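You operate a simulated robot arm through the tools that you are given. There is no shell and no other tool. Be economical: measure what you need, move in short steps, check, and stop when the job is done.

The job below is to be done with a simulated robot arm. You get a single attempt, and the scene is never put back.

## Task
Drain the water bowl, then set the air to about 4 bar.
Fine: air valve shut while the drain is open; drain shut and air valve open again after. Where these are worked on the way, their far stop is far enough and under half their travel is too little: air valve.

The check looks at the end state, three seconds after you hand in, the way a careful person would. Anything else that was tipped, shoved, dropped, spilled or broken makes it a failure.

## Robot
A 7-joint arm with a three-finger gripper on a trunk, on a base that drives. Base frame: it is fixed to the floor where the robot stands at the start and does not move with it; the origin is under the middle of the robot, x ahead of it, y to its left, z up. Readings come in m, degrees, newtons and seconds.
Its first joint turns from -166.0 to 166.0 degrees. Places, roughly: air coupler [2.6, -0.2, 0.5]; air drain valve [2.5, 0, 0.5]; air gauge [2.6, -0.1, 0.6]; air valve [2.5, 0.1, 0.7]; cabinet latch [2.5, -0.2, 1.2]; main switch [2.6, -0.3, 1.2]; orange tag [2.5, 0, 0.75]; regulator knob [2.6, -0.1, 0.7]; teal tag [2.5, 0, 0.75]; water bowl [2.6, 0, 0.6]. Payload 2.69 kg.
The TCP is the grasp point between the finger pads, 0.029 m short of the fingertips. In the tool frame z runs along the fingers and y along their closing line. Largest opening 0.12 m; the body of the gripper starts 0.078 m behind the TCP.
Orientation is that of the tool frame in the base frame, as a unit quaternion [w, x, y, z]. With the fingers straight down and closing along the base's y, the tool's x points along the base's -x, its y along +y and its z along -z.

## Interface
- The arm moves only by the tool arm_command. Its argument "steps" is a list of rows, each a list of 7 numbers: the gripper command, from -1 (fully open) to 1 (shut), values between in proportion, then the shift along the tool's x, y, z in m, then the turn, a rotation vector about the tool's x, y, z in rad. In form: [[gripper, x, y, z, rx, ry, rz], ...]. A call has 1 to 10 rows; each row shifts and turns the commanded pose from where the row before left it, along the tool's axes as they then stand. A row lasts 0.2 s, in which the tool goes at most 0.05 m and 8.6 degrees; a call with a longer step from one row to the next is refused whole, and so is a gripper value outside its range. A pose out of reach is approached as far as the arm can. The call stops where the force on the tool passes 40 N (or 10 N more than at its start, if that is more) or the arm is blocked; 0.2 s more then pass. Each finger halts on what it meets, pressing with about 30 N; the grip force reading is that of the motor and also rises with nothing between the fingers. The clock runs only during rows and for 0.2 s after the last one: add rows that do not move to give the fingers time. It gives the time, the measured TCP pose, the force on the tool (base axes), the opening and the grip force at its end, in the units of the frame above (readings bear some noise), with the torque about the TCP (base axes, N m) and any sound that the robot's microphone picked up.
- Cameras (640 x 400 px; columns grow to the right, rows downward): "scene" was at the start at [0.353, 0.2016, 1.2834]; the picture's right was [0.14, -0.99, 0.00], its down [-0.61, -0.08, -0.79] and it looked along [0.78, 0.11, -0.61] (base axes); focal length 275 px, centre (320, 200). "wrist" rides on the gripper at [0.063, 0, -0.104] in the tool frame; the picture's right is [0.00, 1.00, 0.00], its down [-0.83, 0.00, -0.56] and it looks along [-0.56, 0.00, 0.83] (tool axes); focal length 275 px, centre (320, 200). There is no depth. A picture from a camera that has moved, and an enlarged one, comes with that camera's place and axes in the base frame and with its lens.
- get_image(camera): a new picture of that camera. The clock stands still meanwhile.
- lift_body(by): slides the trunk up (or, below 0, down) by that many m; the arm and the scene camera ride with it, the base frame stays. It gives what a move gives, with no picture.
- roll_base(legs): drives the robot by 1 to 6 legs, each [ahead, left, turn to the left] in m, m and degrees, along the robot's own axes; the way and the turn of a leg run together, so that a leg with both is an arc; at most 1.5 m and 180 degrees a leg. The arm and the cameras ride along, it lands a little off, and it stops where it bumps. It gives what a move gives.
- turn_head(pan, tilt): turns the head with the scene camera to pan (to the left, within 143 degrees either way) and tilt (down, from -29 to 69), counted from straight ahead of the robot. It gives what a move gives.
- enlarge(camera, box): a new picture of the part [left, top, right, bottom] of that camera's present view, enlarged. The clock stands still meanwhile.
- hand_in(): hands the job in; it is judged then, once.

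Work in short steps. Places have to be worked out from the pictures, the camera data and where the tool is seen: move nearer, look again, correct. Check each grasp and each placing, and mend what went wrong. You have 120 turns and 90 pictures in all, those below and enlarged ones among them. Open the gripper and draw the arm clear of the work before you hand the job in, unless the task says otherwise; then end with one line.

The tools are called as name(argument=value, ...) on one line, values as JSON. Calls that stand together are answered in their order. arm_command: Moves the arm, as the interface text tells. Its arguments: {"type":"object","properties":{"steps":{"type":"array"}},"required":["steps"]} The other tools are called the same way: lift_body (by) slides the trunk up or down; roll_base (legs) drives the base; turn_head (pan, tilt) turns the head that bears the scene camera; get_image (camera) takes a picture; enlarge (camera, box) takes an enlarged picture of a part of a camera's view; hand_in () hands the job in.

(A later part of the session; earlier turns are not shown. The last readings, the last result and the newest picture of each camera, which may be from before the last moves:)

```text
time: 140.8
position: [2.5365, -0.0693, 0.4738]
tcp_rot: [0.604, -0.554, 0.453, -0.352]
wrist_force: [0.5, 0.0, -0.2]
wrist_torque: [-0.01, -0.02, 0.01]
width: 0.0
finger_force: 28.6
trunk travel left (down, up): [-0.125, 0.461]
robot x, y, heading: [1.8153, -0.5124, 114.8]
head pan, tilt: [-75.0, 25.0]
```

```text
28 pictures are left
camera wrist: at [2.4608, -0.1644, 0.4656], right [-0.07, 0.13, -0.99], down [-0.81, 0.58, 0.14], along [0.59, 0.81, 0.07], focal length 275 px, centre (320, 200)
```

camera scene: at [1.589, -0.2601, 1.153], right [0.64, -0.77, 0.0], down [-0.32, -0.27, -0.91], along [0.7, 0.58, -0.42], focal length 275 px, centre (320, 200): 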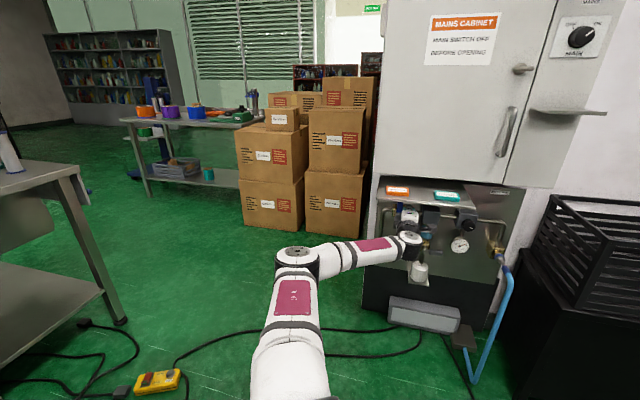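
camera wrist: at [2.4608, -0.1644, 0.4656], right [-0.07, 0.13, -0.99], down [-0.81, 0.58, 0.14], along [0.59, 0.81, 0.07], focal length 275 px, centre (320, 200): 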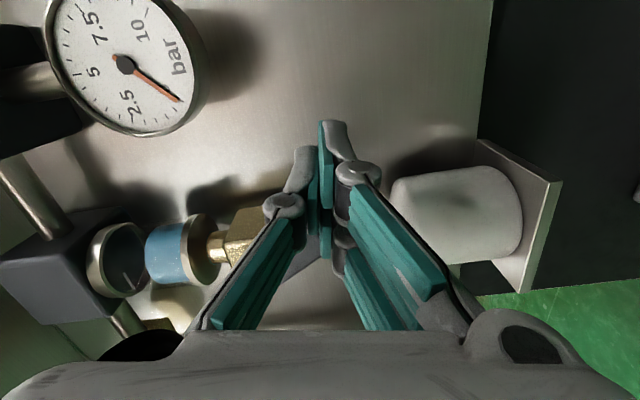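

The blue level keeps sinking, more slowly. I wait some more seconds.

arm_command(steps=[[1, 0, 0, 0, 0, 0, 0], [1, 0, 0, 0, 0, 0, 0], [1, 0, 0, 0, 0, 0, 0], [1, 0, 0, 0, 0, 0, 0], [1, 0, 0, 0, 0, 0, 0], [1, 0, 0, 0, 0, 0, 0], [1, 0, 0, 0, 0, 0, 0], [1, 0, 0, 0, 0, 0, 0], [1, 0, 0, 0, 0, 0, 0], [1, 0, 0, 0, 0, 0, 0]])

arm_command(steps=[[1, 0, 0, 0, 0, 0, 0], [1, 0, 0, 0, 0, 0, 0], [1, 0, 0, 0, 0, 0, 0], [1, 0, 0, 0, 0, 0, 0], [1, 0, 0, 0, 0, 0, 0], [1, 0, 0, 0, 0, 0, 0], [1, 0, 0, 0, 0, 0, 0], [1, 0, 0, 0, 0, 0, 0], [1, 0, 0, 0, 0, 0, 0], [1, 0, 0, 0, 0, 0, 0]])

arm_command(steps=[[1, 0, 0, 0, 0, 0, 0], [1, 0, 0, 0, 0, 0, 0], [1, 0, 0, 0, 0, 0, 0], [1, 0, 0, 0, 0, 0, 0], [1, 0, 0, 0, 0, 0, 0], [1, 0, 0, 0, 0, 0, 0], [1, 0, 0, 0, 0, 0, 0], [1, 0, 0, 0, 0, 0, 0], [1, 0, 0, 0, 0, 0, 0], [1, 0, 0, 0, 0, 0, 0]])

enlarge(camera="wrist", box=[0, 150, 320, 350])

```text
time: 143.0
position: [2.5382, -0.0701, 0.4736]
tcp_rot: [0.604, -0.554, 0.452, -0.352]
wrist_force: [-0.9, -0.5, 0.0]
wrist_torque: [-0.01, 0.03, 0.01]
width: 0.0001
finger_force: 28.5
trunk travel left (down, up): [-0.125, 0.461]
robot x, y, heading: [1.8095, -0.5112, 114.7]
head pan, tilt: [-75.0, 25.0]
```

```text
time: 145.2
position: [2.5368, -0.0682, 0.4749]
tcp_rot: [0.604, -0.553, 0.453, -0.352]
wrist_force: [0.1, 0.4, 0.6]
wrist_torque: [-0.01, 0.0, -0.01]
width: 0.0
finger_force: 29.3
trunk travel left (down, up): [-0.125, 0.461]
robot x, y, heading: [1.8148, -0.5104, 114.7]
head pan, tilt: [-75.0, 25.0]
```

```text
time: 147.4
position: [2.5374, -0.0691, 0.473]
tcp_rot: [0.604, -0.553, 0.452, -0.352]
wrist_force: [0.3, -0.2, 0.8]
wrist_torque: [0.01, 0.01, -0.01]
width: 0.0
finger_force: 29.2
trunk travel left (down, up): [-0.125, 0.461]
robot x, y, heading: [1.8144, -0.5098, 114.8]
head pan, tilt: [-75.0, 25.0]
```

```text
2.00 times, centred on (160, 250) of wrist
camera zoom: at [2.4608, -0.1644, 0.4656], right [-0.07, 0.13, -0.99], down [-0.81, 0.58, 0.14], along [0.59, 0.81, 0.07], focal length 551 px, centre (640, 100)
```

zoom: 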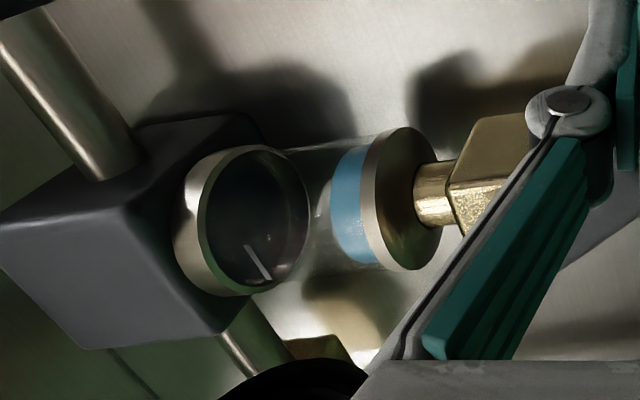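

Only a thin layer of water is left. I wait another six seconds or so.

arm_command(steps=[[1, 0, 0, 0, 0, 0, 0], [1, 0, 0, 0, 0, 0, 0], [1, 0, 0, 0, 0, 0, 0], [1, 0, 0, 0, 0, 0, 0], [1, 0, 0, 0, 0, 0, 0], [1, 0, 0, 0, 0, 0, 0], [1, 0, 0, 0, 0, 0, 0], [1, 0, 0, 0, 0, 0, 0], [1, 0, 0, 0, 0, 0, 0], [1, 0, 0, 0, 0, 0, 0]])

arm_command(steps=[[1, 0, 0, 0, 0, 0, 0], [1, 0, 0, 0, 0, 0, 0], [1, 0, 0, 0, 0, 0, 0], [1, 0, 0, 0, 0, 0, 0], [1, 0, 0, 0, 0, 0, 0], [1, 0, 0, 0, 0, 0, 0], [1, 0, 0, 0, 0, 0, 0], [1, 0, 0, 0, 0, 0, 0], [1, 0, 0, 0, 0, 0, 0], [1, 0, 0, 0, 0, 0, 0]])

arm_command(steps=[[1, 0, 0, 0, 0, 0, 0], [1, 0, 0, 0, 0, 0, 0], [1, 0, 0, 0, 0, 0, 0], [1, 0, 0, 0, 0, 0, 0], [1, 0, 0, 0, 0, 0, 0], [1, 0, 0, 0, 0, 0, 0], [1, 0, 0, 0, 0, 0, 0], [1, 0, 0, 0, 0, 0, 0], [1, 0, 0, 0, 0, 0, 0], [1, 0, 0, 0, 0, 0, 0]])

enlarge(camera="wrist", box=[0, 150, 320, 350])

```text
time: 149.6
position: [2.5358, -0.069, 0.4736]
tcp_rot: [0.604, -0.554, 0.452, -0.352]
wrist_force: [0.1, 0.4, -0.3]
wrist_torque: [0.02, 0.02, 0.0]
width: 0.0003
finger_force: 28.7
trunk travel left (down, up): [-0.125, 0.461]
robot x, y, heading: [1.8124, -0.5131, 114.7]
head pan, tilt: [-75.0, 25.0]
```

```text
time: 151.8
position: [2.5373, -0.0689, 0.4729]
tcp_rot: [0.604, -0.554, 0.452, -0.352]
wrist_force: [0.3, 0.2, -0.2]
wrist_torque: [-0.05, -0.01, -0.02]
width: 0.0
finger_force: 28.5
trunk travel left (down, up): [-0.125, 0.461]
robot x, y, heading: [1.8157, -0.5113, 114.7]
head pan, tilt: [-75.0, 25.0]
```

```text
time: 154.0
position: [2.5358, -0.068, 0.4733]
tcp_rot: [0.604, -0.553, 0.453, -0.352]
wrist_force: [0.3, -0.9, 1.1]
wrist_torque: [-0.05, 0.0, -0.05]
width: 0.0002
finger_force: 28.8
trunk travel left (down, up): [-0.125, 0.461]
robot x, y, heading: [1.8129, -0.5126, 114.7]
head pan, tilt: [-75.0, 25.0]
```

```text
2.00 times, centred on (160, 250) of wrist
camera zoom: at [2.4608, -0.1644, 0.4656], right [-0.07, 0.13, -0.99], down [-0.81, 0.58, 0.14], along [0.59, 0.81, 0.07], focal length 551 px, centre (640, 100)
```

zoom: 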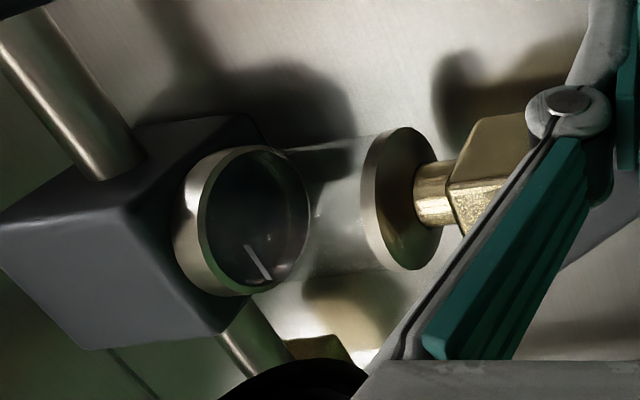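

The bowl is empty. I move the fingers to the right and open a little to see exactly where the drain lever stands before closing it.

arm_command(steps=[[1, 0.025, 0.01, 0, 0, 0, 0], [0.2, 0.01, 0.01, -0.02, 0, 0, 0], [0.2, 0, 0, -0.02, 0, 0, 0]])

get_image(camera="wrist")

```text
time: 154.8
position: [2.5355, -0.0885, 0.4701]
tcp_rot: [0.604, -0.554, 0.452, -0.352]
wrist_force: [0.0, 0.1, -0.2]
wrist_torque: [-0.01, 0.0, 0.01]
width: 0.048
finger_force: 0.1
out of reach, approached as far as the arm can: row 1, 2, 3
trunk travel left (down, up): [-0.125, 0.461]
robot x, y, heading: [1.8147, -0.5074, 114.8]
head pan, tilt: [-75.0, 25.0]
```

```text
25 pictures are left
camera wrist: at [2.4597, -0.1848, 0.4622], right [-0.07, 0.13, -0.99], down [-0.81, 0.58, 0.14], along [0.59, 0.81, 0.07], focal length 275 px, centre (320, 200)
```

wrist: 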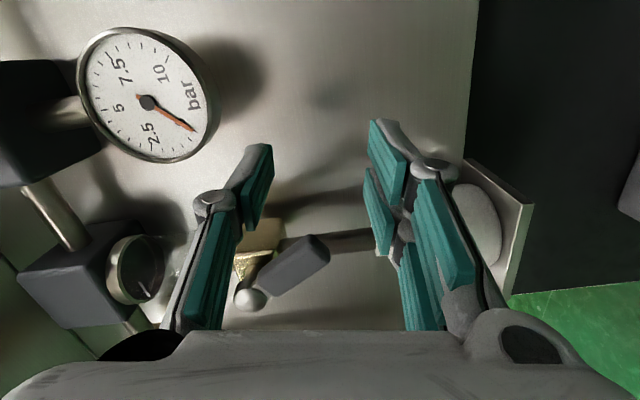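

The lever is at about 50° down. To get a pusher beneath it I need to back out first; I close, rise and retreat, where the arm has more room.

arm_command(steps=[[1, 0, -0.015, -0.01, 0, 0, 0], [1, 0, -0.015, -0.02, 0, 0, 0], [1, 0, -0.01, -0.03, 0, 0, -0.1], [1, 0, 0, -0.03, 0, 0, 0]])

lift_body(by=-0.05)

```text
time: 155.8
position: [2.5326, -0.1305, 0.4718]
tcp_rot: [0.586, -0.576, 0.423, -0.381]
wrist_force: [0.1, 0.1, 0.7]
wrist_torque: [0.02, 0.02, -0.01]
width: 0.0001
finger_force: 27.6
out of reach, approached as far as the arm can: row 1, 2, 3, 4
trunk travel left (down, up): [-0.125, 0.461]
robot x, y, heading: [1.818, -0.5139, 114.7]
head pan, tilt: [-75.0, 25.0]
```

```text
time: 156.7
position: [2.5308, -0.1295, 0.4223]
tcp_rot: [0.586, -0.575, 0.424, -0.382]
wrist_force: [0.0, -0.8, -0.6]
wrist_torque: [0.03, 0.0, -0.02]
width: 0.0002
finger_force: 29.0
trunk travel left (down, up): [-0.075, 0.511]
robot x, y, heading: [1.813, -0.5093, 114.7]
head pan, tilt: [-75.0, 25.0]
```

The arm slid right rather than back. I try a plain upward-and-back move from here at the lower trunk.

arm_command(steps=[[1, 0, -0.03, -0.02, 0, 0, 0], [1, 0, -0.03, -0.02, 0, 0, 0], [1, 0, 0, -0.04, 0, 0, 0]])

get_image(camera="wrist")

```text
time: 157.5
position: [2.5387, -0.167, 0.4421]
tcp_rot: [0.586, -0.575, 0.423, -0.382]
wrist_force: [0.6, 0.4, -0.7]
wrist_torque: [0.01, -0.02, 0.01]
width: 0.0001
finger_force: 28.5
out of reach, approached as far as the arm can: row 1, 2, 3
trunk travel left (down, up): [-0.075, 0.511]
robot x, y, heading: [1.8104, -0.5072, 114.7]
head pan, tilt: [-75.0, 25.0]
```

```text
24 pictures are left
camera wrist: at [2.4632, -0.2637, 0.44], right [-0.04, 0.04, -1.0], down [-0.81, 0.58, 0.06], along [0.58, 0.81, 0.01], focal length 275 px, centre (320, 200)
```

wrist: 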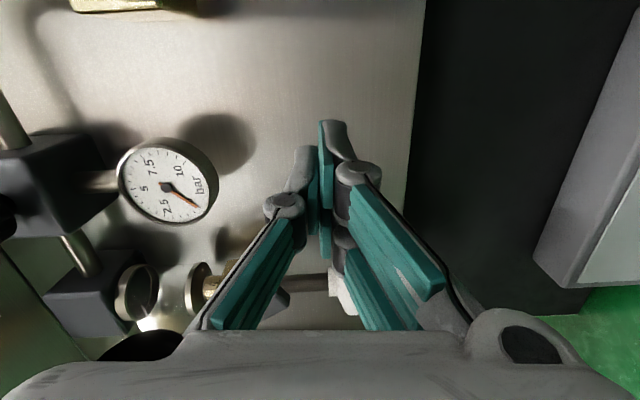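

The tool is too near the robot's axis here for this pointing. I shift the base 0.06 m away from the panel to gain clearance, then see whether the arm gets free.

roll_base(legs=[[0, 0.06, 0]])

arm_command(steps=[[1, -0.04, -0.02, 0, 0, 0, 0], [1, -0.04, -0.02, 0, 0, 0, 0], [1, -0.04, 0, 0, 0, -0.06, 0]])

```text
time: 158.5
position: [2.4854, -0.191, 0.4433]
tcp_rot: [0.587, -0.575, 0.424, -0.382]
wrist_force: [0.4, -0.3, -0.8]
wrist_torque: [0.02, 0.05, 0.01]
width: 0.0
finger_force: 28.7
trunk travel left (down, up): [-0.075, 0.511]
robot x, y, heading: [1.7586, -0.5341, 114.7]
head pan, tilt: [-75.0, 25.0]
```

```text
time: 159.3
position: [2.4931, -0.083, 0.4623]
tcp_rot: [0.6, -0.586, 0.405, -0.364]
wrist_force: [0.0, -0.2, -0.4]
wrist_torque: [-0.01, 0.02, 0.02]
width: 0.0
finger_force: 28.8
out of reach, approached as far as the arm can: row 1, 2, 3
trunk travel left (down, up): [-0.075, 0.511]
robot x, y, heading: [1.7579, -0.5353, 114.6]
head pan, tilt: [-75.0, 25.0]
```

Better. I now step the base back in 0.1 m portions while moving the tool left by the same amount, so the tool stays before the drain while the stand improves.

roll_base(legs=[[-0.1, 0, 0]])

arm_command(steps=[[1, -0.04, 0, -0.01, 0, 0, 0], [1, -0.04, 0, -0.01, 0, 0, 0], [1, -0.02, 0, -0.01, 0, 0, 0]])

roll_base(legs=[[-0.1, 0, 0]])

arm_command(steps=[[1, -0.04, 0, 0, 0, 0, 0], [1, -0.04, 0, 0, 0, 0, 0], [1, -0.02, 0, 0, 0, -0.03, 0]])

get_image(camera="wrist")

```text
time: 160.4
position: [2.533, -0.1724, 0.4618]
tcp_rot: [0.6, -0.587, 0.403, -0.365]
wrist_force: [0.4, -0.4, 0.6]
wrist_torque: [0.0, 0.02, -0.02]
width: 0.0001
finger_force: 27.9
trunk travel left (down, up): [-0.075, 0.511]
robot x, y, heading: [1.8005, -0.6261, 115.0]
head pan, tilt: [-75.0, 25.0]
```

```text
time: 161.2
position: [2.5159, -0.0847, 0.4449]
tcp_rot: [0.599, -0.587, 0.405, -0.364]
wrist_force: [-0.1, 0.0, 1.2]
wrist_torque: [0.02, -0.01, 0.01]
width: 0.0001
finger_force: 28.2
out of reach, approached as far as the arm can: row 1, 2, 3
trunk travel left (down, up): [-0.075, 0.511]
robot x, y, heading: [1.8008, -0.6264, 114.8]
head pan, tilt: [-75.0, 25.0]
```

```text
time: 162.4
position: [2.5573, -0.1735, 0.4458]
tcp_rot: [0.599, -0.587, 0.404, -0.364]
wrist_force: [0.0, 0.3, 0.3]
wrist_torque: [-0.03, 0.0, 0.01]
width: 0.0
finger_force: 29.0
trunk travel left (down, up): [-0.075, 0.511]
robot x, y, heading: [1.8412, -0.7149, 114.9]
head pan, tilt: [-75.0, 25.0]
```

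```text
time: 163.2
position: [2.5317, -0.0778, 0.4418]
tcp_rot: [0.606, -0.593, 0.394, -0.355]
wrist_force: [0.1, -0.2, -0.2]
wrist_torque: [0.01, 0.03, 0.0]
width: 0.0
finger_force: 28.7
out of reach, approached as far as the arm can: row 1, 2
trunk travel left (down, up): [-0.075, 0.511]
robot x, y, heading: [1.8406, -0.7154, 115.1]
head pan, tilt: [-75.0, 25.0]
```

```text
23 pictures are left
camera wrist: at [2.4662, -0.1818, 0.4402], right [-0.04, 0.04, -1.0], down [-0.86, 0.5, 0.05], along [0.5, 0.86, 0.02], focal length 275 px, centre (320, 200)
```

wrist: 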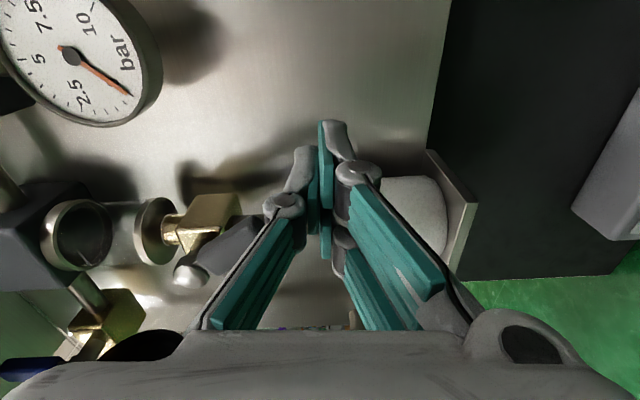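

Row three was within reach again, so the stand is right now. I retreat straight back a bit.

arm_command(steps=[[1, 0, 0, -0.03, 0, 0, 0], [1, 0, 0, -0.03, 0, 0, 0], [1, 0, -0.02, 0, 0, 0, 0]])

get_image(camera="wrist")

```text
time: 164.0
position: [2.5317, -0.0926, 0.4356]
tcp_rot: [0.606, -0.593, 0.395, -0.354]
wrist_force: [-0.5, -0.6, 0.0]
wrist_torque: [-0.01, 0.01, 0.01]
width: 0.0
finger_force: 29.2
out of reach, approached as far as the arm can: row 1, 2, 3
trunk travel left (down, up): [-0.075, 0.511]
robot x, y, heading: [1.8442, -0.7173, 114.7]
head pan, tilt: [-75.0, 25.0]
```

```text
22 pictures are left
camera wrist: at [2.4659, -0.1952, 0.4321], right [-0.04, 0.04, -1.0], down [-0.86, 0.5, 0.05], along [0.5, 0.86, 0.02], focal length 275 px, centre (320, 200)
```

wrist: 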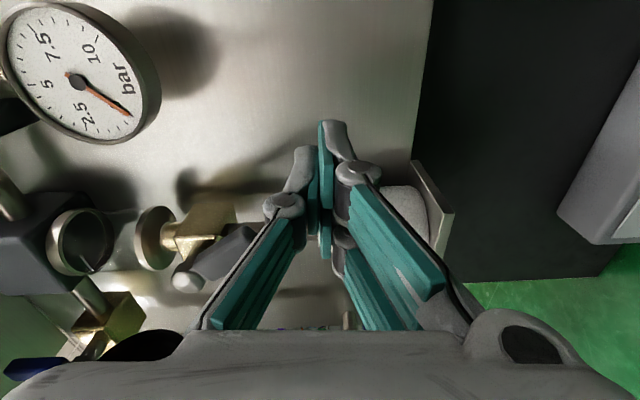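

Retreat commands don't show in the measured pose, so the commanded pose may have run ahead behind the reachable space. I test this with one cautious forward step and a step up.

arm_command(steps=[[1, 0, 0, 0.045, 0, 0, 0], [1, 0, 0, 0, 0, 0, 0]])

arm_command(steps=[[1, 0, -0.045, 0, 0, 0, 0], [1, 0, 0, 0, 0, 0, 0]])

```text
time: 164.6
position: [2.5471, -0.0904, 0.4616]
tcp_rot: [0.606, -0.592, 0.395, -0.355]
wrist_force: [0.2, 0.1, 0.1]
wrist_torque: [0.0, -0.02, -0.02]
width: 0.0001
finger_force: 28.0
out of reach, approached as far as the arm can: row 1
trunk travel left (down, up): [-0.075, 0.511]
robot x, y, heading: [1.8446, -0.7142, 114.8]
head pan, tilt: [-75.0, 25.0]
```

```text
time: 165.2
position: [2.5602, -0.0863, 0.5001]
tcp_rot: [0.606, -0.593, 0.395, -0.354]
wrist_force: [0.3, 0.1, 0.3]
wrist_torque: [0.02, 0.0, -0.01]
width: 0.0
finger_force: 28.9
out of reach, approached as far as the arm can: row 1
trunk travel left (down, up): [-0.075, 0.511]
robot x, y, heading: [1.8438, -0.7126, 114.8]
head pan, tilt: [-75.0, 25.0]
```

The tool slides along a posture limit. I look at the arm posture with the head camera.

turn_head(pan=-60, tilt=28)

get_image(camera="scene")

```text
time: 165.9
position: [2.561, -0.0867, 0.5001]
tcp_rot: [0.606, -0.592, 0.395, -0.356]
wrist_force: [0.1, 0.3, -0.5]
wrist_torque: [-0.01, -0.03, 0.01]
width: 0.0
finger_force: 28.3
trunk travel left (down, up): [-0.075, 0.511]
robot x, y, heading: [1.8431, -0.7132, 115.0]
head pan, tilt: [-60.0, 28.0]
```

```text
21 pictures are left
camera scene: at [1.5995, -0.4489, 1.0979], right [0.82, -0.58, 0.0], down [-0.27, -0.38, -0.88], along [0.51, 0.72, -0.47], focal length 275 px, centre (320, 200)
```

scene: 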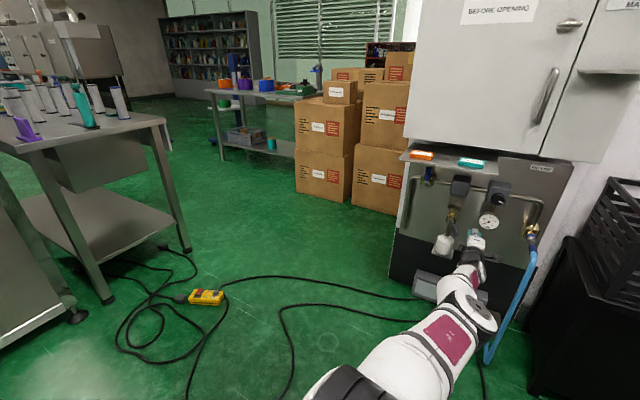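

The arm looks almost straight with the elbow low, so it may sit at a stretched singular posture. I test with a sideways move to the right and upward.

arm_command(steps=[[1, 0.03, -0.03, 0, 0, 0, 0], [1, 0.03, -0.03, 0, 0, 0, 0], [1, 0, -0.04, 0, 0, 0, 0], [1, 0, 0, 0, 0, 0, 0]])

```text
time: 166.4
position: [2.5698, -0.0992, 0.5118]
tcp_rot: [0.602, -0.601, 0.393, -0.348]
wrist_force: [-1.1, 1.6, -6.7]
wrist_torque: [0.01, 0.09, 0.02]
width: 0.0
finger_force: 28.7
out of reach, approached as far as the arm can: row 2
trunk travel left (down, up): [-0.075, 0.511]
robot x, y, heading: [1.8426, -0.714, 114.8]
head pan, tilt: [-60.0, 28.0]
stopped in row 2: the force on the tool passed its limit at 61 N (the readings are from after the stop); the commanded pose is now the measured one
```

It touched something above (probably the gauge rim), and the command is now reset to the measured pose. I go down slightly and straight back.

arm_command(steps=[[1, 0, 0.012, 0, 0, 0, 0], [1, 0, 0, -0.03, 0, 0, 0], [1, 0, 0, -0.03, 0, 0, 0], [1, 0, 0, 0, 0, 0, 0]])

get_image(camera="wrist")

```text
time: 167.1
position: [2.5329, -0.0409, 0.5005]
tcp_rot: [0.642, -0.605, 0.371, -0.29]
wrist_force: [1.9, 0.0, 0.2]
wrist_torque: [-0.01, -0.03, 0.0]
width: 0.0001
finger_force: 28.4
out of reach, approached as far as the arm can: row 2
trunk travel left (down, up): [-0.075, 0.511]
robot x, y, heading: [1.8439, -0.7161, 114.8]
head pan, tilt: [-60.0, 28.0]
stopped in row 3: the force on the tool passed its limit at 83 N (the readings are from after the stop); the commanded pose is now the measured one
```

```text
20 pictures are left
camera wrist: at [2.4817, -0.1513, 0.4931], right [-0.07, 0.1, -0.99], down [-0.92, 0.37, 0.1], along [0.38, 0.92, 0.06], focal length 275 px, centre (320, 200)
```

wrist: 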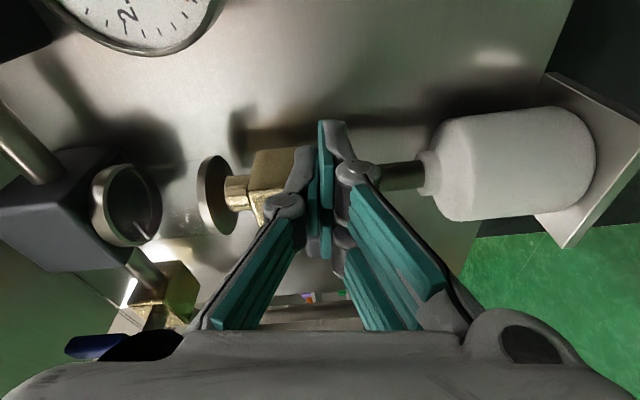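

It sprang left against the drain valve; the view shows nothing displaced. I retreat in a single small step and check the response.

arm_command(steps=[[1, 0.006, 0, -0.02, 0, 0, 0], [1, 0, 0, -0.02, 0, 0, 0]])

get_image(camera="wrist")

```text
time: 167.7
position: [2.5014, -0.0681, 0.5005]
tcp_rot: [0.642, -0.605, 0.37, -0.289]
wrist_force: [-0.5, -0.6, -0.1]
wrist_torque: [0.01, -0.01, -0.01]
width: 0.0
finger_force: 28.7
trunk travel left (down, up): [-0.075, 0.511]
robot x, y, heading: [1.8449, -0.7153, 115.1]
head pan, tilt: [-60.0, 28.0]
```

```text
19 pictures are left
camera wrist: at [2.451, -0.1791, 0.4927], right [-0.07, 0.1, -0.99], down [-0.92, 0.37, 0.11], along [0.38, 0.92, 0.06], focal length 275 px, centre (320, 200)
```

wrist: 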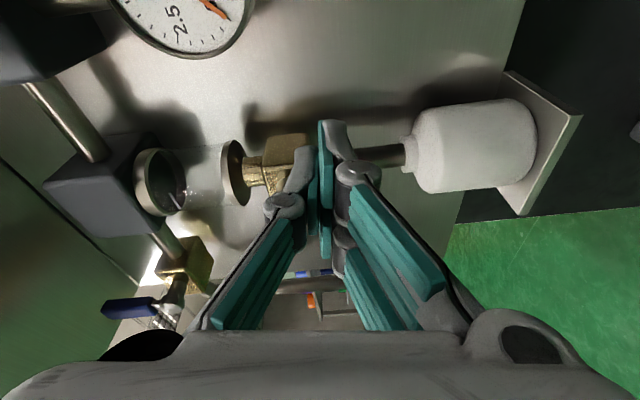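

Now the arm responds properly. I back out 0.05 more, straighten the yaw and half-open the fingers to see the lever.

arm_command(steps=[[0, 0, 0, -0.04, 0, 0.148, 0.06], [0, 0.02, 0, -0.01, 0, 0, 0], [0, 0, 0, 0, 0, 0, 0]])

get_image(camera="wrist")

```text
refused: row 1 steps farther than a row can; nothing moved
```

```text
18 pictures are left
camera wrist: at [2.451, -0.1791, 0.4927], right [-0.07, 0.1, -0.99], down [-0.92, 0.37, 0.11], along [0.38, 0.92, 0.06], focal length 275 px, centre (320, 200)
```

wrist: 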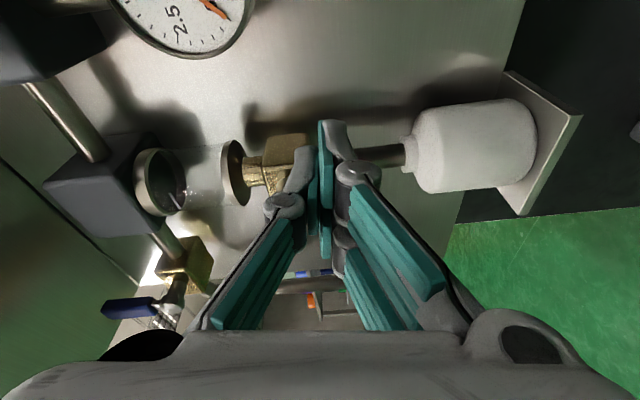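

The turn was a hair too large; I split it over two rows.

arm_command(steps=[[0, 0, 0, -0.03, 0, 0.075, -0.06], [0, 0.01, 0, -0.02, 0, 0.073, -0.05], [0, 0, 0, 0, 0, 0, 0]])

get_image(camera="wrist")

```text
time: 168.5
position: [2.4612, -0.1043, 0.5008]
tcp_rot: [-0.596, 0.602, -0.382, 0.368]
wrist_force: [-1.0, -0.3, 0.6]
wrist_torque: [0.01, -0.02, -0.02]
width: 0.0602
finger_force: 0.0
trunk travel left (down, up): [-0.075, 0.511]
robot x, y, heading: [1.8444, -0.7138, 114.8]
head pan, tilt: [-60.0, 28.0]
```

```text
17 pictures are left
camera wrist: at [2.396, -0.2065, 0.5014], right [-0.02, 0.0, -1.0], down [-0.86, 0.51, 0.02], along [0.51, 0.86, -0.01], focal length 275 px, centre (320, 200)
```

wrist: 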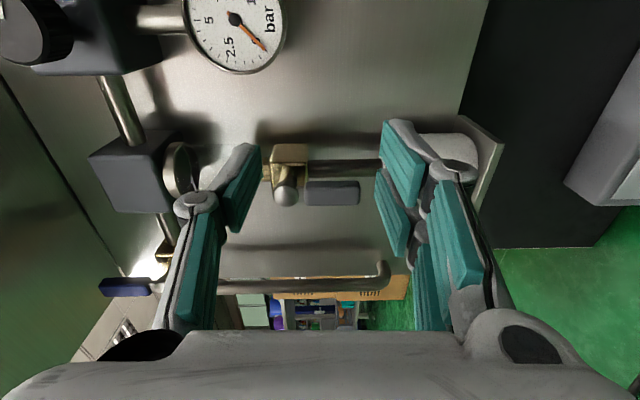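

The drain lever is fully down (open). I go to its left side with closed fingers, then enter.

arm_command(steps=[[1, -0.03, 0.007, 0, 0, 0, 0], [1, -0.03, 0.007, 0, 0, 0, 0], [1, -0.03, 0.006, 0, 0, 0, 0], [1, 0, 0, 0.03, 0, 0, 0], [1, 0, 0, 0.02, 0, 0, 0]])

get_image(camera="wrist")

```text
time: 169.7
position: [2.4698, -0.0011, 0.4807]
tcp_rot: [-0.596, 0.602, -0.384, 0.368]
wrist_force: [-0.5, -0.5, 0.2]
wrist_torque: [-0.03, -0.02, -0.01]
width: 0.0
finger_force: 28.5
trunk travel left (down, up): [-0.075, 0.511]
robot x, y, heading: [1.8408, -0.7153, 115.0]
head pan, tilt: [-60.0, 28.0]
```

```text
16 pictures are left
camera wrist: at [2.4031, -0.1032, 0.4811], right [-0.02, 0.0, -1.0], down [-0.86, 0.51, 0.02], along [0.51, 0.86, -0.01], focal length 275 px, centre (320, 200)
```

wrist: 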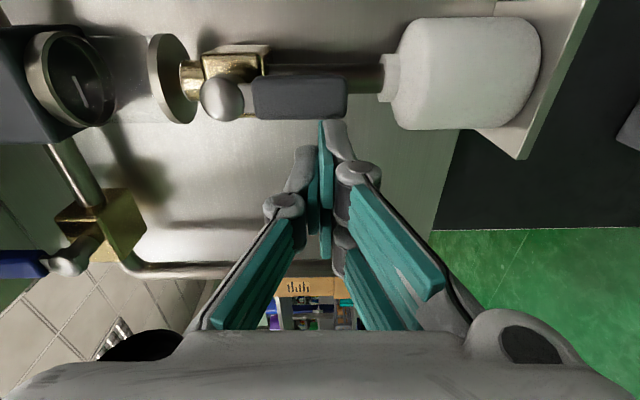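

The closed tips are left of the lever near its tip, clear above the bottle. I go in 0.023 and push the lever right and up along the arc to shut the drain.

arm_command(steps=[[1, 0, 0, 0.023, 0, 0, 0], [1, 0.0125, 0.0007, 0, 0, 0, 0], [1, 0.014, 0.002, 0, 0, 0, 0], [1, 0.014, -0.001, 0, 0, 0, 0], [1, 0.014, -0.005, 0, 0, 0, 0], [1, 0.012, -0.008, 0, 0, 0, 0], [1, 0.008, -0.01, 0, 0, 0, 0], [1, 0.004, -0.008, 0, 0, 0, 0], [1, 0, -0.003, 0, 0, 0, 0]])

get_image(camera="wrist")

```text
time: 170.0
position: [2.4756, 0.0016, 0.478]
tcp_rot: [-0.597, 0.601, -0.381, 0.37]
wrist_force: [-32.2, -15.7, 14.3]
wrist_torque: [-0.19, -0.34, -0.76]
width: 0.0
finger_force: 28.2
trunk travel left (down, up): [-0.075, 0.511]
robot x, y, heading: [1.8429, -0.7154, 115.0]
head pan, tilt: [-60.0, 28.0]
stopped in row 1: the force on the tool passed its limit at 157 N (the readings are from after the stop); the commanded pose is now the measured one
```

```text
15 pictures are left
camera wrist: at [2.4096, -0.1006, 0.4791], right [-0.01, 0.0, -1.0], down [-0.86, 0.51, 0.01], along [0.51, 0.86, -0.01], focal length 275 px, centre (320, 200)
```

wrist: 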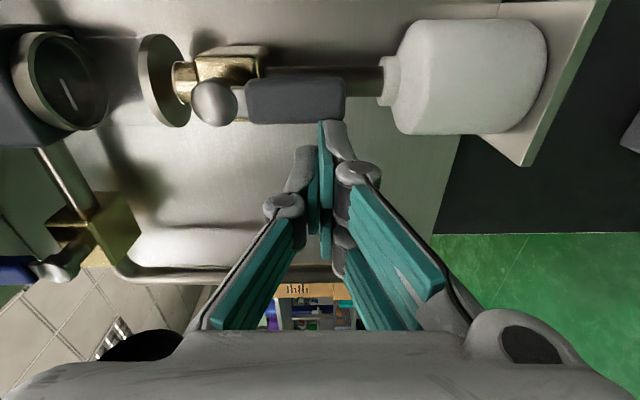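

The tips met the lever's face: the finger reaches about 0.02 m to the right of the tool axis. I back off, shift left 0.014, go in again, and push with an adjusted arc.

arm_command(steps=[[1, 0, 0, -0.012, 0, 0, 0], [1, -0.014, -0.002, 0, 0, 0, 0], [1, 0, 0, 0.015, 0, 0, 0], [1, 0, 0, 0.012, 0, 0, 0]])

arm_command(steps=[[1, 0.011, 0, 0, 0, 0, 0], [1, 0.011, 0, 0, 0, 0, 0], [1, 0.011, -0.001, 0, 0, 0, 0], [1, 0.011, -0.004, 0, 0, 0, 0], [1, 0.01, -0.006, 0, 0, 0, 0], [1, 0.01, -0.008, 0, 0, 0, 0], [1, 0.006, -0.008, 0, 0, 0, 0], [1, 0, -0.006, 0, 0, 0, 0]])

get_image(camera="wrist")

```text
time: 171.0
position: [2.4845, 0.0217, 0.4786]
tcp_rot: [-0.596, 0.603, -0.381, 0.369]
wrist_force: [0.0, -0.5, 0.1]
wrist_torque: [0.01, 0.02, 0.0]
width: 0.0
finger_force: 28.4
trunk travel left (down, up): [-0.075, 0.511]
robot x, y, heading: [1.8458, -0.7157, 114.9]
head pan, tilt: [-60.0, 28.0]
```

```text
time: 172.8
position: [2.5133, -0.0418, 0.5062]
tcp_rot: [-0.592, 0.605, -0.383, 0.37]
wrist_force: [1.9, 3.1, -21.6]
wrist_torque: [-0.29, 0.12, -0.02]
width: 0.0
finger_force: 28.9
trunk travel left (down, up): [-0.075, 0.511]
robot x, y, heading: [1.8444, -0.7133, 115.0]
head pan, tilt: [-60.0, 28.0]
```

```text
14 pictures are left
camera wrist: at [2.4481, -0.1446, 0.5083], right [-0.02, -0.01, -1.0], down [-0.86, 0.51, 0.02], along [0.51, 0.86, -0.02], focal length 275 px, centre (320, 200)
```

wrist: 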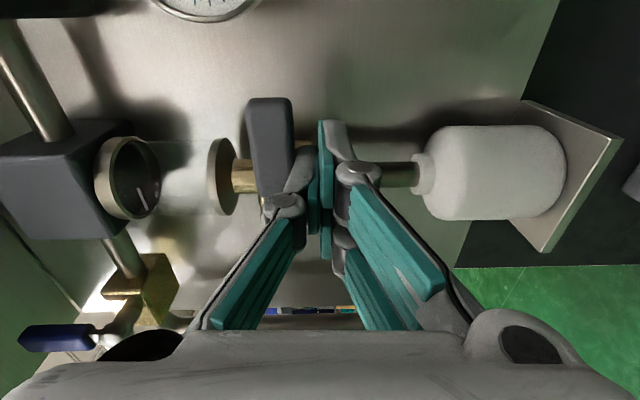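

The drain lever is back across its pipe. I press it a touch more to its stop, then back out and raise the trunk for the air valve.

arm_command(steps=[[1, 0, -0.004, 0, 0, 0, 0], [1, 0, 0.012, 0, 0, 0, 0], [1, 0, 0.008, -0.03, 0, 0, 0], [1, 0, 0, -0.04, 0, 0, 0], [1, 0, 0, -0.04, 0, 0, 0]])

lift_body(by=0.06)

get_image(camera="wrist")

```text
time: 174.0
position: [2.4167, -0.0895, 0.5004]
tcp_rot: [-0.597, 0.602, -0.381, 0.37]
wrist_force: [0.7, 0.0, -0.8]
wrist_torque: [0.01, 0.0, 0.01]
width: 0.0001
finger_force: 28.7
trunk travel left (down, up): [-0.075, 0.511]
robot x, y, heading: [1.8432, -0.7108, 115.0]
head pan, tilt: [-60.0, 28.0]
```

```text
time: 175.0
position: [2.4156, -0.0888, 0.5578]
tcp_rot: [-0.596, 0.602, -0.381, 0.37]
wrist_force: [0.8, 0.3, 0.4]
wrist_torque: [-0.04, 0.0, 0.03]
width: 0.0
finger_force: 27.9
trunk travel left (down, up): [-0.135, 0.451]
robot x, y, heading: [1.8422, -0.7155, 115.0]
head pan, tilt: [-60.0, 28.0]
```

```text
13 pictures are left
camera wrist: at [2.3499, -0.1912, 0.5581], right [-0.02, 0.0, -1.0], down [-0.86, 0.51, 0.01], along [0.51, 0.86, -0.01], focal length 275 px, centre (320, 200)
```

wrist: 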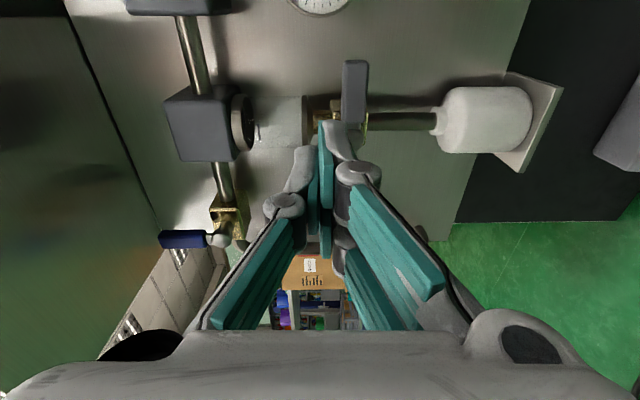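

The drain lever is horizontal again (shut). I drive 0.2 m ahead so that the air valve is in comfortable reach, then raise the tool left of the upright lever.

roll_base(legs=[[0.2, 0, 0]])

arm_command(steps=[[1, 0, -0.035, 0, 0, 0, 0], [1, 0, -0.035, 0, 0, 0, 0], [1, 0, -0.035, 0, 0, 0, 0], [1, 0, -0.03, 0, 0, 0, 0]])

```text
time: 176.6
position: [2.3263, 0.1001, 0.5577]
tcp_rot: [-0.597, 0.603, -0.38, 0.369]
wrist_force: [0.1, -0.4, 0.2]
wrist_torque: [0.02, 0.02, 0.02]
width: 0.0
finger_force: 28.6
trunk travel left (down, up): [-0.135, 0.451]
robot x, y, heading: [1.759, -0.5332, 115.5]
head pan, tilt: [-60.0, 28.0]
```

```text
time: 177.6
position: [2.3314, 0.1003, 0.6912]
tcp_rot: [-0.597, 0.603, -0.381, 0.369]
wrist_force: [0.2, 1.1, 1.0]
wrist_torque: [-0.03, 0.04, 0.0]
width: 0.0001
finger_force: 28.0
trunk travel left (down, up): [-0.135, 0.451]
robot x, y, heading: [1.7577, -0.5247, 115.4]
head pan, tilt: [-60.0, 28.0]
```

All within reach. I go to z≈0.708 and forward, stopping short for a look.

arm_command(steps=[[1, 0.014, -0.017, 0.02, 0, 0, 0], [1, 0, 0, 0.03, 0, 0, 0], [1, 0, 0, 0, 0, 0, 0]])

get_image(camera="wrist")

```text
time: 178.4
position: [2.3821, 0.1108, 0.7055]
tcp_rot: [-0.599, 0.6, -0.379, 0.37]
wrist_force: [-0.1, -0.3, 0.1]
wrist_torque: [-0.01, -0.01, 0.01]
width: 0.0003
finger_force: 29.0
trunk travel left (down, up): [-0.135, 0.451]
robot x, y, heading: [1.7535, -0.527, 115.0]
head pan, tilt: [-60.0, 28.0]
```

```text
12 pictures are left
camera wrist: at [2.3163, 0.0064, 0.7057], right [-0.01, 0.0, -1.0], down [-0.86, 0.5, 0.01], along [0.5, 0.86, 0.0], focal length 275 px, centre (320, 200)
```

wrist: 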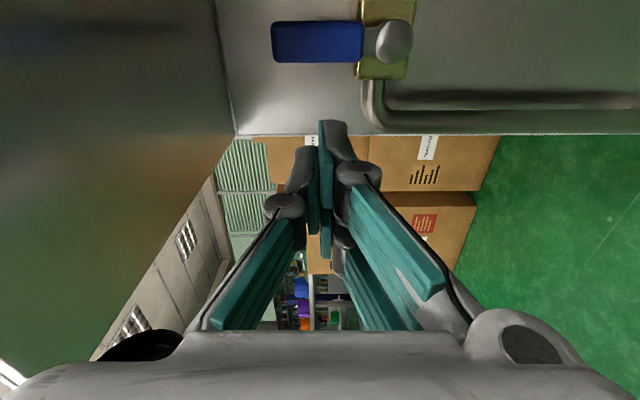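

The lever stands exactly upright at r≈0.979 and the closed fingers are left of it at mid-height. I go in 0.053 and push it right and down to the open position.

arm_command(steps=[[1, 0, 0, 0.027, 0, 0, 0], [1, 0, 0, 0.026, 0, 0, 0], [1, 0.012, 0, 0, 0, 0, 0], [1, 0.012, 0, 0, 0, 0, 0], [1, 0.012, 0.0005, 0, 0, 0, 0], [1, 0.012, 0.0035, 0, 0, 0, 0], [1, 0.011, 0.0065, 0, 0, 0, 0], [1, 0.01, 0.007, 0, 0, 0, 0], [1, 0.006, 0.006, 0, 0, 0, 0]])

get_image(camera="wrist")

```text
time: 180.4
position: [2.4594, 0.0678, 0.6863]
tcp_rot: [-0.6, 0.602, -0.377, 0.368]
wrist_force: [-5.6, 6.9, 20.3]
wrist_torque: [-0.16, -0.4, 0.11]
width: 0.0
finger_force: 28.3
trunk travel left (down, up): [-0.135, 0.451]
robot x, y, heading: [1.7576, -0.5288, 115.5]
head pan, tilt: [-60.0, 28.0]
```

```text
11 pictures are left
camera wrist: at [2.3945, -0.0348, 0.6866], right [-0.01, 0.0, -1.0], down [-0.87, 0.5, 0.01], along [0.5, 0.87, 0.0], focal length 275 px, centre (320, 200)
```

wrist: 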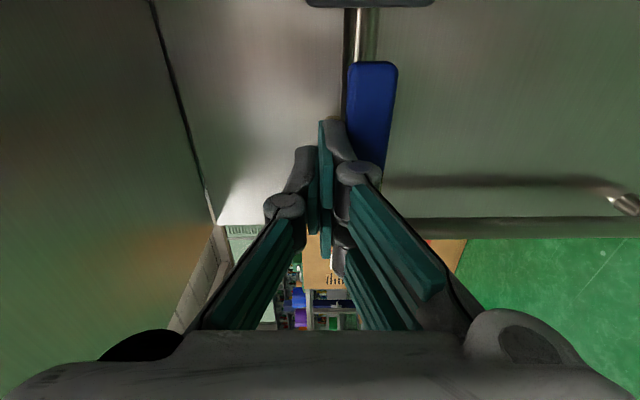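

The air lever lies along the pipe again (open). I press a little more to its stop, lift off, back away and drive the base back for the regulator.

arm_command(steps=[[1, 0.003, 0.004, 0, 0, 0, 0], [1, 0, -0.012, 0, 0, 0, 0], [1, 0, 0, -0.035, 0, 0, 0], [1, 0, 0, -0.04, 0, 0, 0], [1, 0, 0, -0.04, 0, 0, 0], [1, 0, 0, -0.04, 0, 0, 0]])

roll_base(legs=[[-0.22, 0, 0]])

get_image(camera="wrist")

```text
time: 181.8
position: [2.322, -0.0072, 0.6935]
tcp_rot: [-0.6, 0.6, -0.378, 0.371]
wrist_force: [0.2, -0.1, -1.4]
wrist_torque: [0.02, 0.0, 0.02]
width: 0.0
finger_force: 28.6
trunk travel left (down, up): [-0.135, 0.451]
robot x, y, heading: [1.7546, -0.5263, 115.4]
head pan, tilt: [-60.0, 28.0]
```

```text
time: 183.5
position: [2.4227, -0.2155, 0.6941]
tcp_rot: [0.598, -0.598, 0.381, -0.374]
wrist_force: [-0.1, -0.8, 1.0]
wrist_torque: [-0.02, 0.01, 0.01]
width: 0.0
finger_force: 28.0
trunk travel left (down, up): [-0.135, 0.451]
robot x, y, heading: [1.8477, -0.7321, 114.5]
head pan, tilt: [-60.0, 28.0]
```

```text
10 pictures are left
camera wrist: at [2.3557, -0.3183, 0.6931], right [-0.01, 0.0, -1.0], down [-0.86, 0.51, 0.0], along [0.51, 0.86, 0.0], focal length 275 px, centre (320, 200)
```

wrist: 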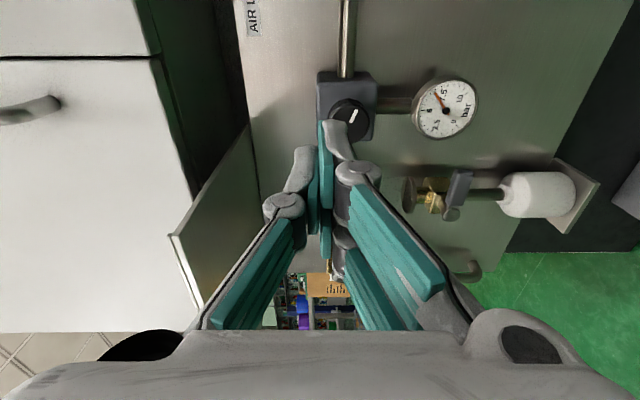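

The gauge shows about 7.3 bar with the air on. I place the regulator knob at r≈1.22, z≈0.667, front at s≈2.248; I pre-roll the tool about 50° so there is room to turn counter-clockwise, open to 0.075 and approach.

arm_command(steps=[[-0.25, -0.018, 0.027, 0, 0, 0, 0], [-0.25, 0, 0, 0.035, 0, 0, 0], [-0.25, 0, 0, 0.035, 0, 0, 0], [-0.25, 0, 0, 0, 0, 0, 0.148], [-0.25, 0, 0, 0, 0, 0, 0.148], [-0.25, 0, 0, 0, 0, 0, 0.148], [-0.25, 0, 0, 0, 0, 0, 0.148], [-0.25, 0, 0, 0, 0, 0, 0.148], [-0.25, 0, 0, 0, 0, 0, 0.148]])

get_image(camera="wrist")

```text
time: 185.5
position: [2.4638, -0.0981, 0.5891]
tcp_rot: [0.706, -0.366, 0.598, -0.097]
wrist_force: [0.2, -0.2, -0.1]
wrist_torque: [-0.02, -0.02, -0.03]
width: 0.0749
finger_force: 0.0
out of reach, approached as far as the arm can: row 5, 6, 7, 8, 9
trunk travel left (down, up): [-0.135, 0.451]
robot x, y, heading: [1.8518, -0.7319, 114.6]
head pan, tilt: [-60.0, 28.0]
```

```text
9 pictures are left
camera wrist: at [2.3869, -0.1777, 0.5386], right [-0.3, 0.71, -0.64], down [-0.73, 0.26, 0.63], along [0.61, 0.65, 0.44], focal length 275 px, centre (320, 200)
```

wrist: 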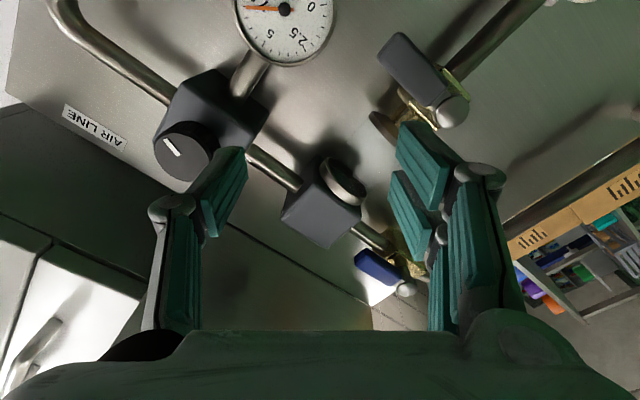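

Rolling that far is out of reach here and the tool drifted. I undo the roll and test how far it rolls the other way.

arm_command(steps=[[-0.25, 0, 0, 0, 0, 0, -0.148], [-0.25, 0, 0, 0, 0, 0, -0.148], [-0.25, 0, 0, 0, 0, 0, -0.148], [-0.25, 0, 0, 0, 0, 0, -0.148], [-0.25, 0, 0, 0, 0, 0, -0.148], [-0.25, 0, 0, 0, 0, 0, -0.148]])

arm_command(steps=[[-0.25, 0, 0, 0, 0, 0, -0.14], [-0.25, 0, 0, 0, 0, 0, -0.14], [-0.25, 0, 0, 0, 0, 0, -0.14], [-0.25, 0, 0, 0, 0, 0, -0.14], [-0.25, 0, 0, 0, 0, 0, -0.14], [-0.25, 0, 0, 0, 0, 0, -0.14]])

```text
time: 186.9
position: [2.4657, -0.0987, 0.5893]
tcp_rot: [-0.597, 0.599, -0.38, 0.375]
wrist_force: [0.0, 0.3, -0.1]
wrist_torque: [0.01, 0.0, 0.0]
width: 0.075
finger_force: 0.1
trunk travel left (down, up): [-0.135, 0.451]
robot x, y, heading: [1.8524, -0.7317, 114.8]
head pan, tilt: [-60.0, 28.0]
```

```text
time: 188.3
position: [2.465, -0.0984, 0.5882]
tcp_rot: [-0.393, 0.701, -0.103, 0.586]
wrist_force: [0.4, -0.1, 0.6]
wrist_torque: [-0.02, 0.01, 0.0]
width: 0.075
finger_force: 0.2
trunk travel left (down, up): [-0.135, 0.451]
robot x, y, heading: [1.8496, -0.7345, 114.5]
head pan, tilt: [-60.0, 28.0]
```

Rolling the other way works for at least 48°, which is the direction I need. I return to zero roll and move to in front of the knob.

arm_command(steps=[[-0.25, 0, 0, 0, 0, 0, 0.14], [-0.25, 0, 0, 0, 0, 0, 0.14], [-0.25, 0, 0, 0, 0, 0, 0.14], [-0.25, 0, 0, 0, 0, 0, 0.14], [-0.25, 0, 0, 0, 0, 0, 0.14], [-0.25, 0, 0, 0, 0, 0, 0.14], [-0.25, 0.035, -0.03, 0, 0, 0, 0], [-0.25, 0.034, -0.03, 0, 0, 0, 0], [-0.25, 0, -0.019, 0, 0, 0, 0]])

get_image(camera="wrist")

```text
time: 190.3
position: [2.495, -0.1638, 0.6683]
tcp_rot: [-0.598, 0.598, -0.38, 0.375]
wrist_force: [0.0, 0.0, 0.0]
wrist_torque: [0.0, -0.03, 0.0]
width: 0.0753
finger_force: 0.1
trunk travel left (down, up): [-0.135, 0.451]
robot x, y, heading: [1.85, -0.7344, 114.7]
head pan, tilt: [-60.0, 28.0]
```

```text
8 pictures are left
camera wrist: at [2.4292, -0.2659, 0.6682], right [-0.01, 0.0, -1.0], down [-0.86, 0.51, 0.0], along [0.51, 0.86, 0.0], focal length 275 px, centre (320, 200)
```

wrist: 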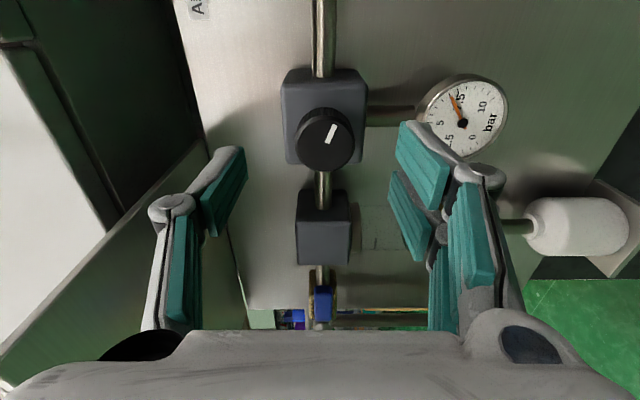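

The knob is centred between the fingers at r≈1.217. I go in 0.06, close on it, and turn it counter-clockwise by about 32°, then read the gauge.

arm_command(steps=[[-0.25, -0.005, 0.001, 0.03, 0, 0, 0], [-0.25, 0, 0, 0.03, 0, 0, 0], [0.6, 0, 0, 0, 0, 0, 0], [0.6, 0, 0, 0, 0, 0, 0], [0.6, 0, 0, 0, 0, 0, -0.14], [0.6, 0, 0, 0, 0, 0, -0.14], [0.6, 0, 0, 0, 0, 0, -0.14], [0.6, 0, 0, 0, 0, 0, -0.14], [0.6, 0, 0, 0, 0, 0, 0]])

get_image(camera="wrist")

```text
time: 192.3
position: [2.5483, -0.1312, 0.6668]
tcp_rot: [-0.471, 0.68, -0.2, 0.526]
wrist_force: [-25.5, -10.3, -2.3]
wrist_torque: [-0.04, 0.07, 0.09]
width: 0.0389
finger_force: 45.5
trunk travel left (down, up): [-0.135, 0.451]
robot x, y, heading: [1.8486, -0.7328, 114.9]
head pan, tilt: [-60.0, 28.0]
```

```text
7 pictures are left
camera wrist: at [2.4773, -0.2245, 0.6991], right [0.22, -0.48, -0.85], down [-0.81, 0.4, -0.44], along [0.55, 0.78, -0.3], focal length 275 px, centre (320, 200)
```

wrist: 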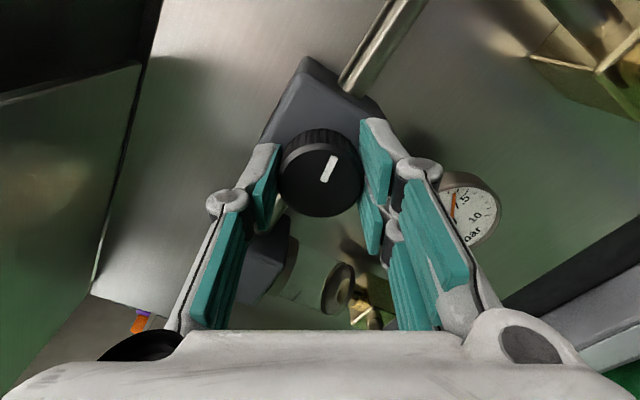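

The knob turns with the fingers. I read the gauge enlarged.

enlarge(camera="wrist", box=[420, 160, 516, 256])

```text
4.17 times, centred on (468, 208) of wrist
camera zoom: at [2.4773, -0.2245, 0.6991], right [0.22, -0.48, -0.85], down [-0.81, 0.4, -0.44], along [0.55, 0.78, -0.3], focal length 1147 px, centre (-297, 167)
```

zoom: 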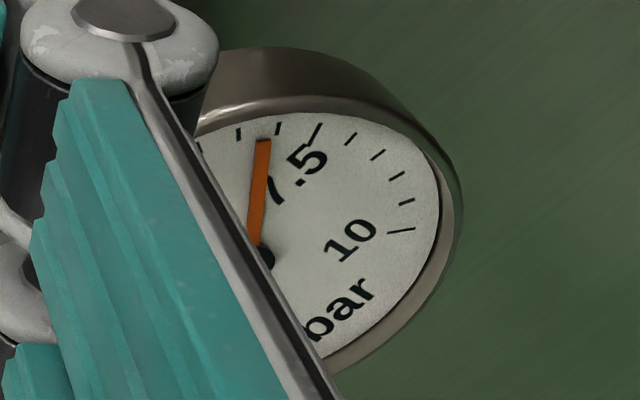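

The needle is at about 6.75 bar and may still be settling. I ease the tool back 2 mm and keep turning.

arm_command(steps=[[0.6, 0, 0, -0.002, 0, 0, -0.14], [0.6, 0, 0, 0, 0, 0, -0.14], [0.6, 0, 0, 0, 0, 0, -0.14], [0.6, 0, 0, 0, 0, 0, -0.14], [0.6, 0, 0, 0, 0, 0, -0.14], [0.6, 0, 0, 0, 0, 0, 0], [0.6, 0, 0, 0, 0, 0, 0], [0.6, 0, 0, 0, 0, 0, 0]])

```text
time: 193.5
position: [2.5484, -0.1294, 0.6667]
tcp_rot: [-0.284, 0.709, 0.021, 0.645]
wrist_force: [14.8, 4.3, -4.7]
wrist_torque: [-0.02, 0.03, -0.3]
width: 0.0389
finger_force: 45.1
trunk travel left (down, up): [-0.135, 0.451]
robot x, y, heading: [1.85, -0.7345, 114.6]
head pan, tilt: [-60.0, 28.0]
stopped in row 5: the force on the tool passed its limit at 44 N (the readings are from after the stop); the commanded pose is now the measured one
```

The stroke is now 68° in all. I look at the gauge again.

enlarge(camera="wrist", box=[340, 120, 580, 360])

```text
1.67 times, centred on (460, 240) of wrist
camera zoom: at [2.4644, -0.1967, 0.7248], right [0.4, -0.84, -0.37], down [-0.64, 0.04, -0.77], along [0.66, 0.54, -0.52], focal length 459 px, centre (87, 133)
```

zoom: 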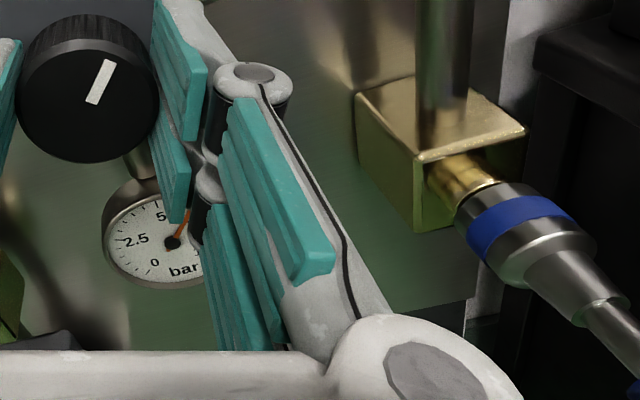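

The needle is at roughly 6.3 bar, so about 0.013 bar per degree; I need some 165° more. I open, roll back, regrip and make another stroke.

arm_command(steps=[[-0.25, 0, 0, 0, 0, 0, 0], [-0.25, 0, 0, 0, 0, 0, 0], [-0.25, 0, 0, 0, 0, 0, 0.148], [-0.25, 0, 0, 0, 0, 0, 0.148], [-0.25, 0, 0, 0, 0, 0, 0.148], [-0.25, 0, 0, 0, 0, 0, 0.148], [-0.25, 0, 0, 0, 0, 0, 0.148], [-0.25, 0, 0, 0, 0, 0, 0.148], [-0.25, 0, 0, 0, 0, 0, 0.148], [-0.25, 0, 0, 0, 0, 0, 0.148]])

arm_command(steps=[[0.6, 0, 0, 0, 0, 0, 0], [0.6, 0, 0, 0, 0, 0, 0], [0.6, 0, 0, 0, 0, 0, -0.14], [0.6, 0, 0, 0, 0, 0, -0.14], [0.6, 0, 0, 0, 0, 0, -0.14], [0.6, 0, 0, 0, 0, 0, -0.14], [0.6, 0, 0, 0, 0, 0, -0.14], [0.6, 0, 0, 0, 0, 0, -0.14], [0.6, 0, 0, 0, 0, 0, -0.14], [0.6, 0, 0, 0, 0, 0, -0.14]])

```text
time: 195.7
position: [2.5471, -0.1302, 0.6676]
tcp_rot: [-0.597, 0.599, -0.378, 0.376]
wrist_force: [-0.2, 0.1, 0.8]
wrist_torque: [0.01, -0.01, 0.04]
width: 0.0749
finger_force: 0.1
trunk travel left (down, up): [-0.135, 0.451]
robot x, y, heading: [1.8536, -0.735, 114.6]
head pan, tilt: [-60.0, 28.0]
```

```text
time: 197.9
position: [2.5479, -0.1304, 0.6659]
tcp_rot: [-0.305, 0.709, 0.0, 0.635]
wrist_force: [0.5, 4.5, -25.2]
wrist_torque: [-0.31, 0.7, 0.61]
width: 0.0389
finger_force: 45.5
trunk travel left (down, up): [-0.135, 0.451]
robot x, y, heading: [1.85, -0.7354, 114.7]
head pan, tilt: [-60.0, 28.0]
```

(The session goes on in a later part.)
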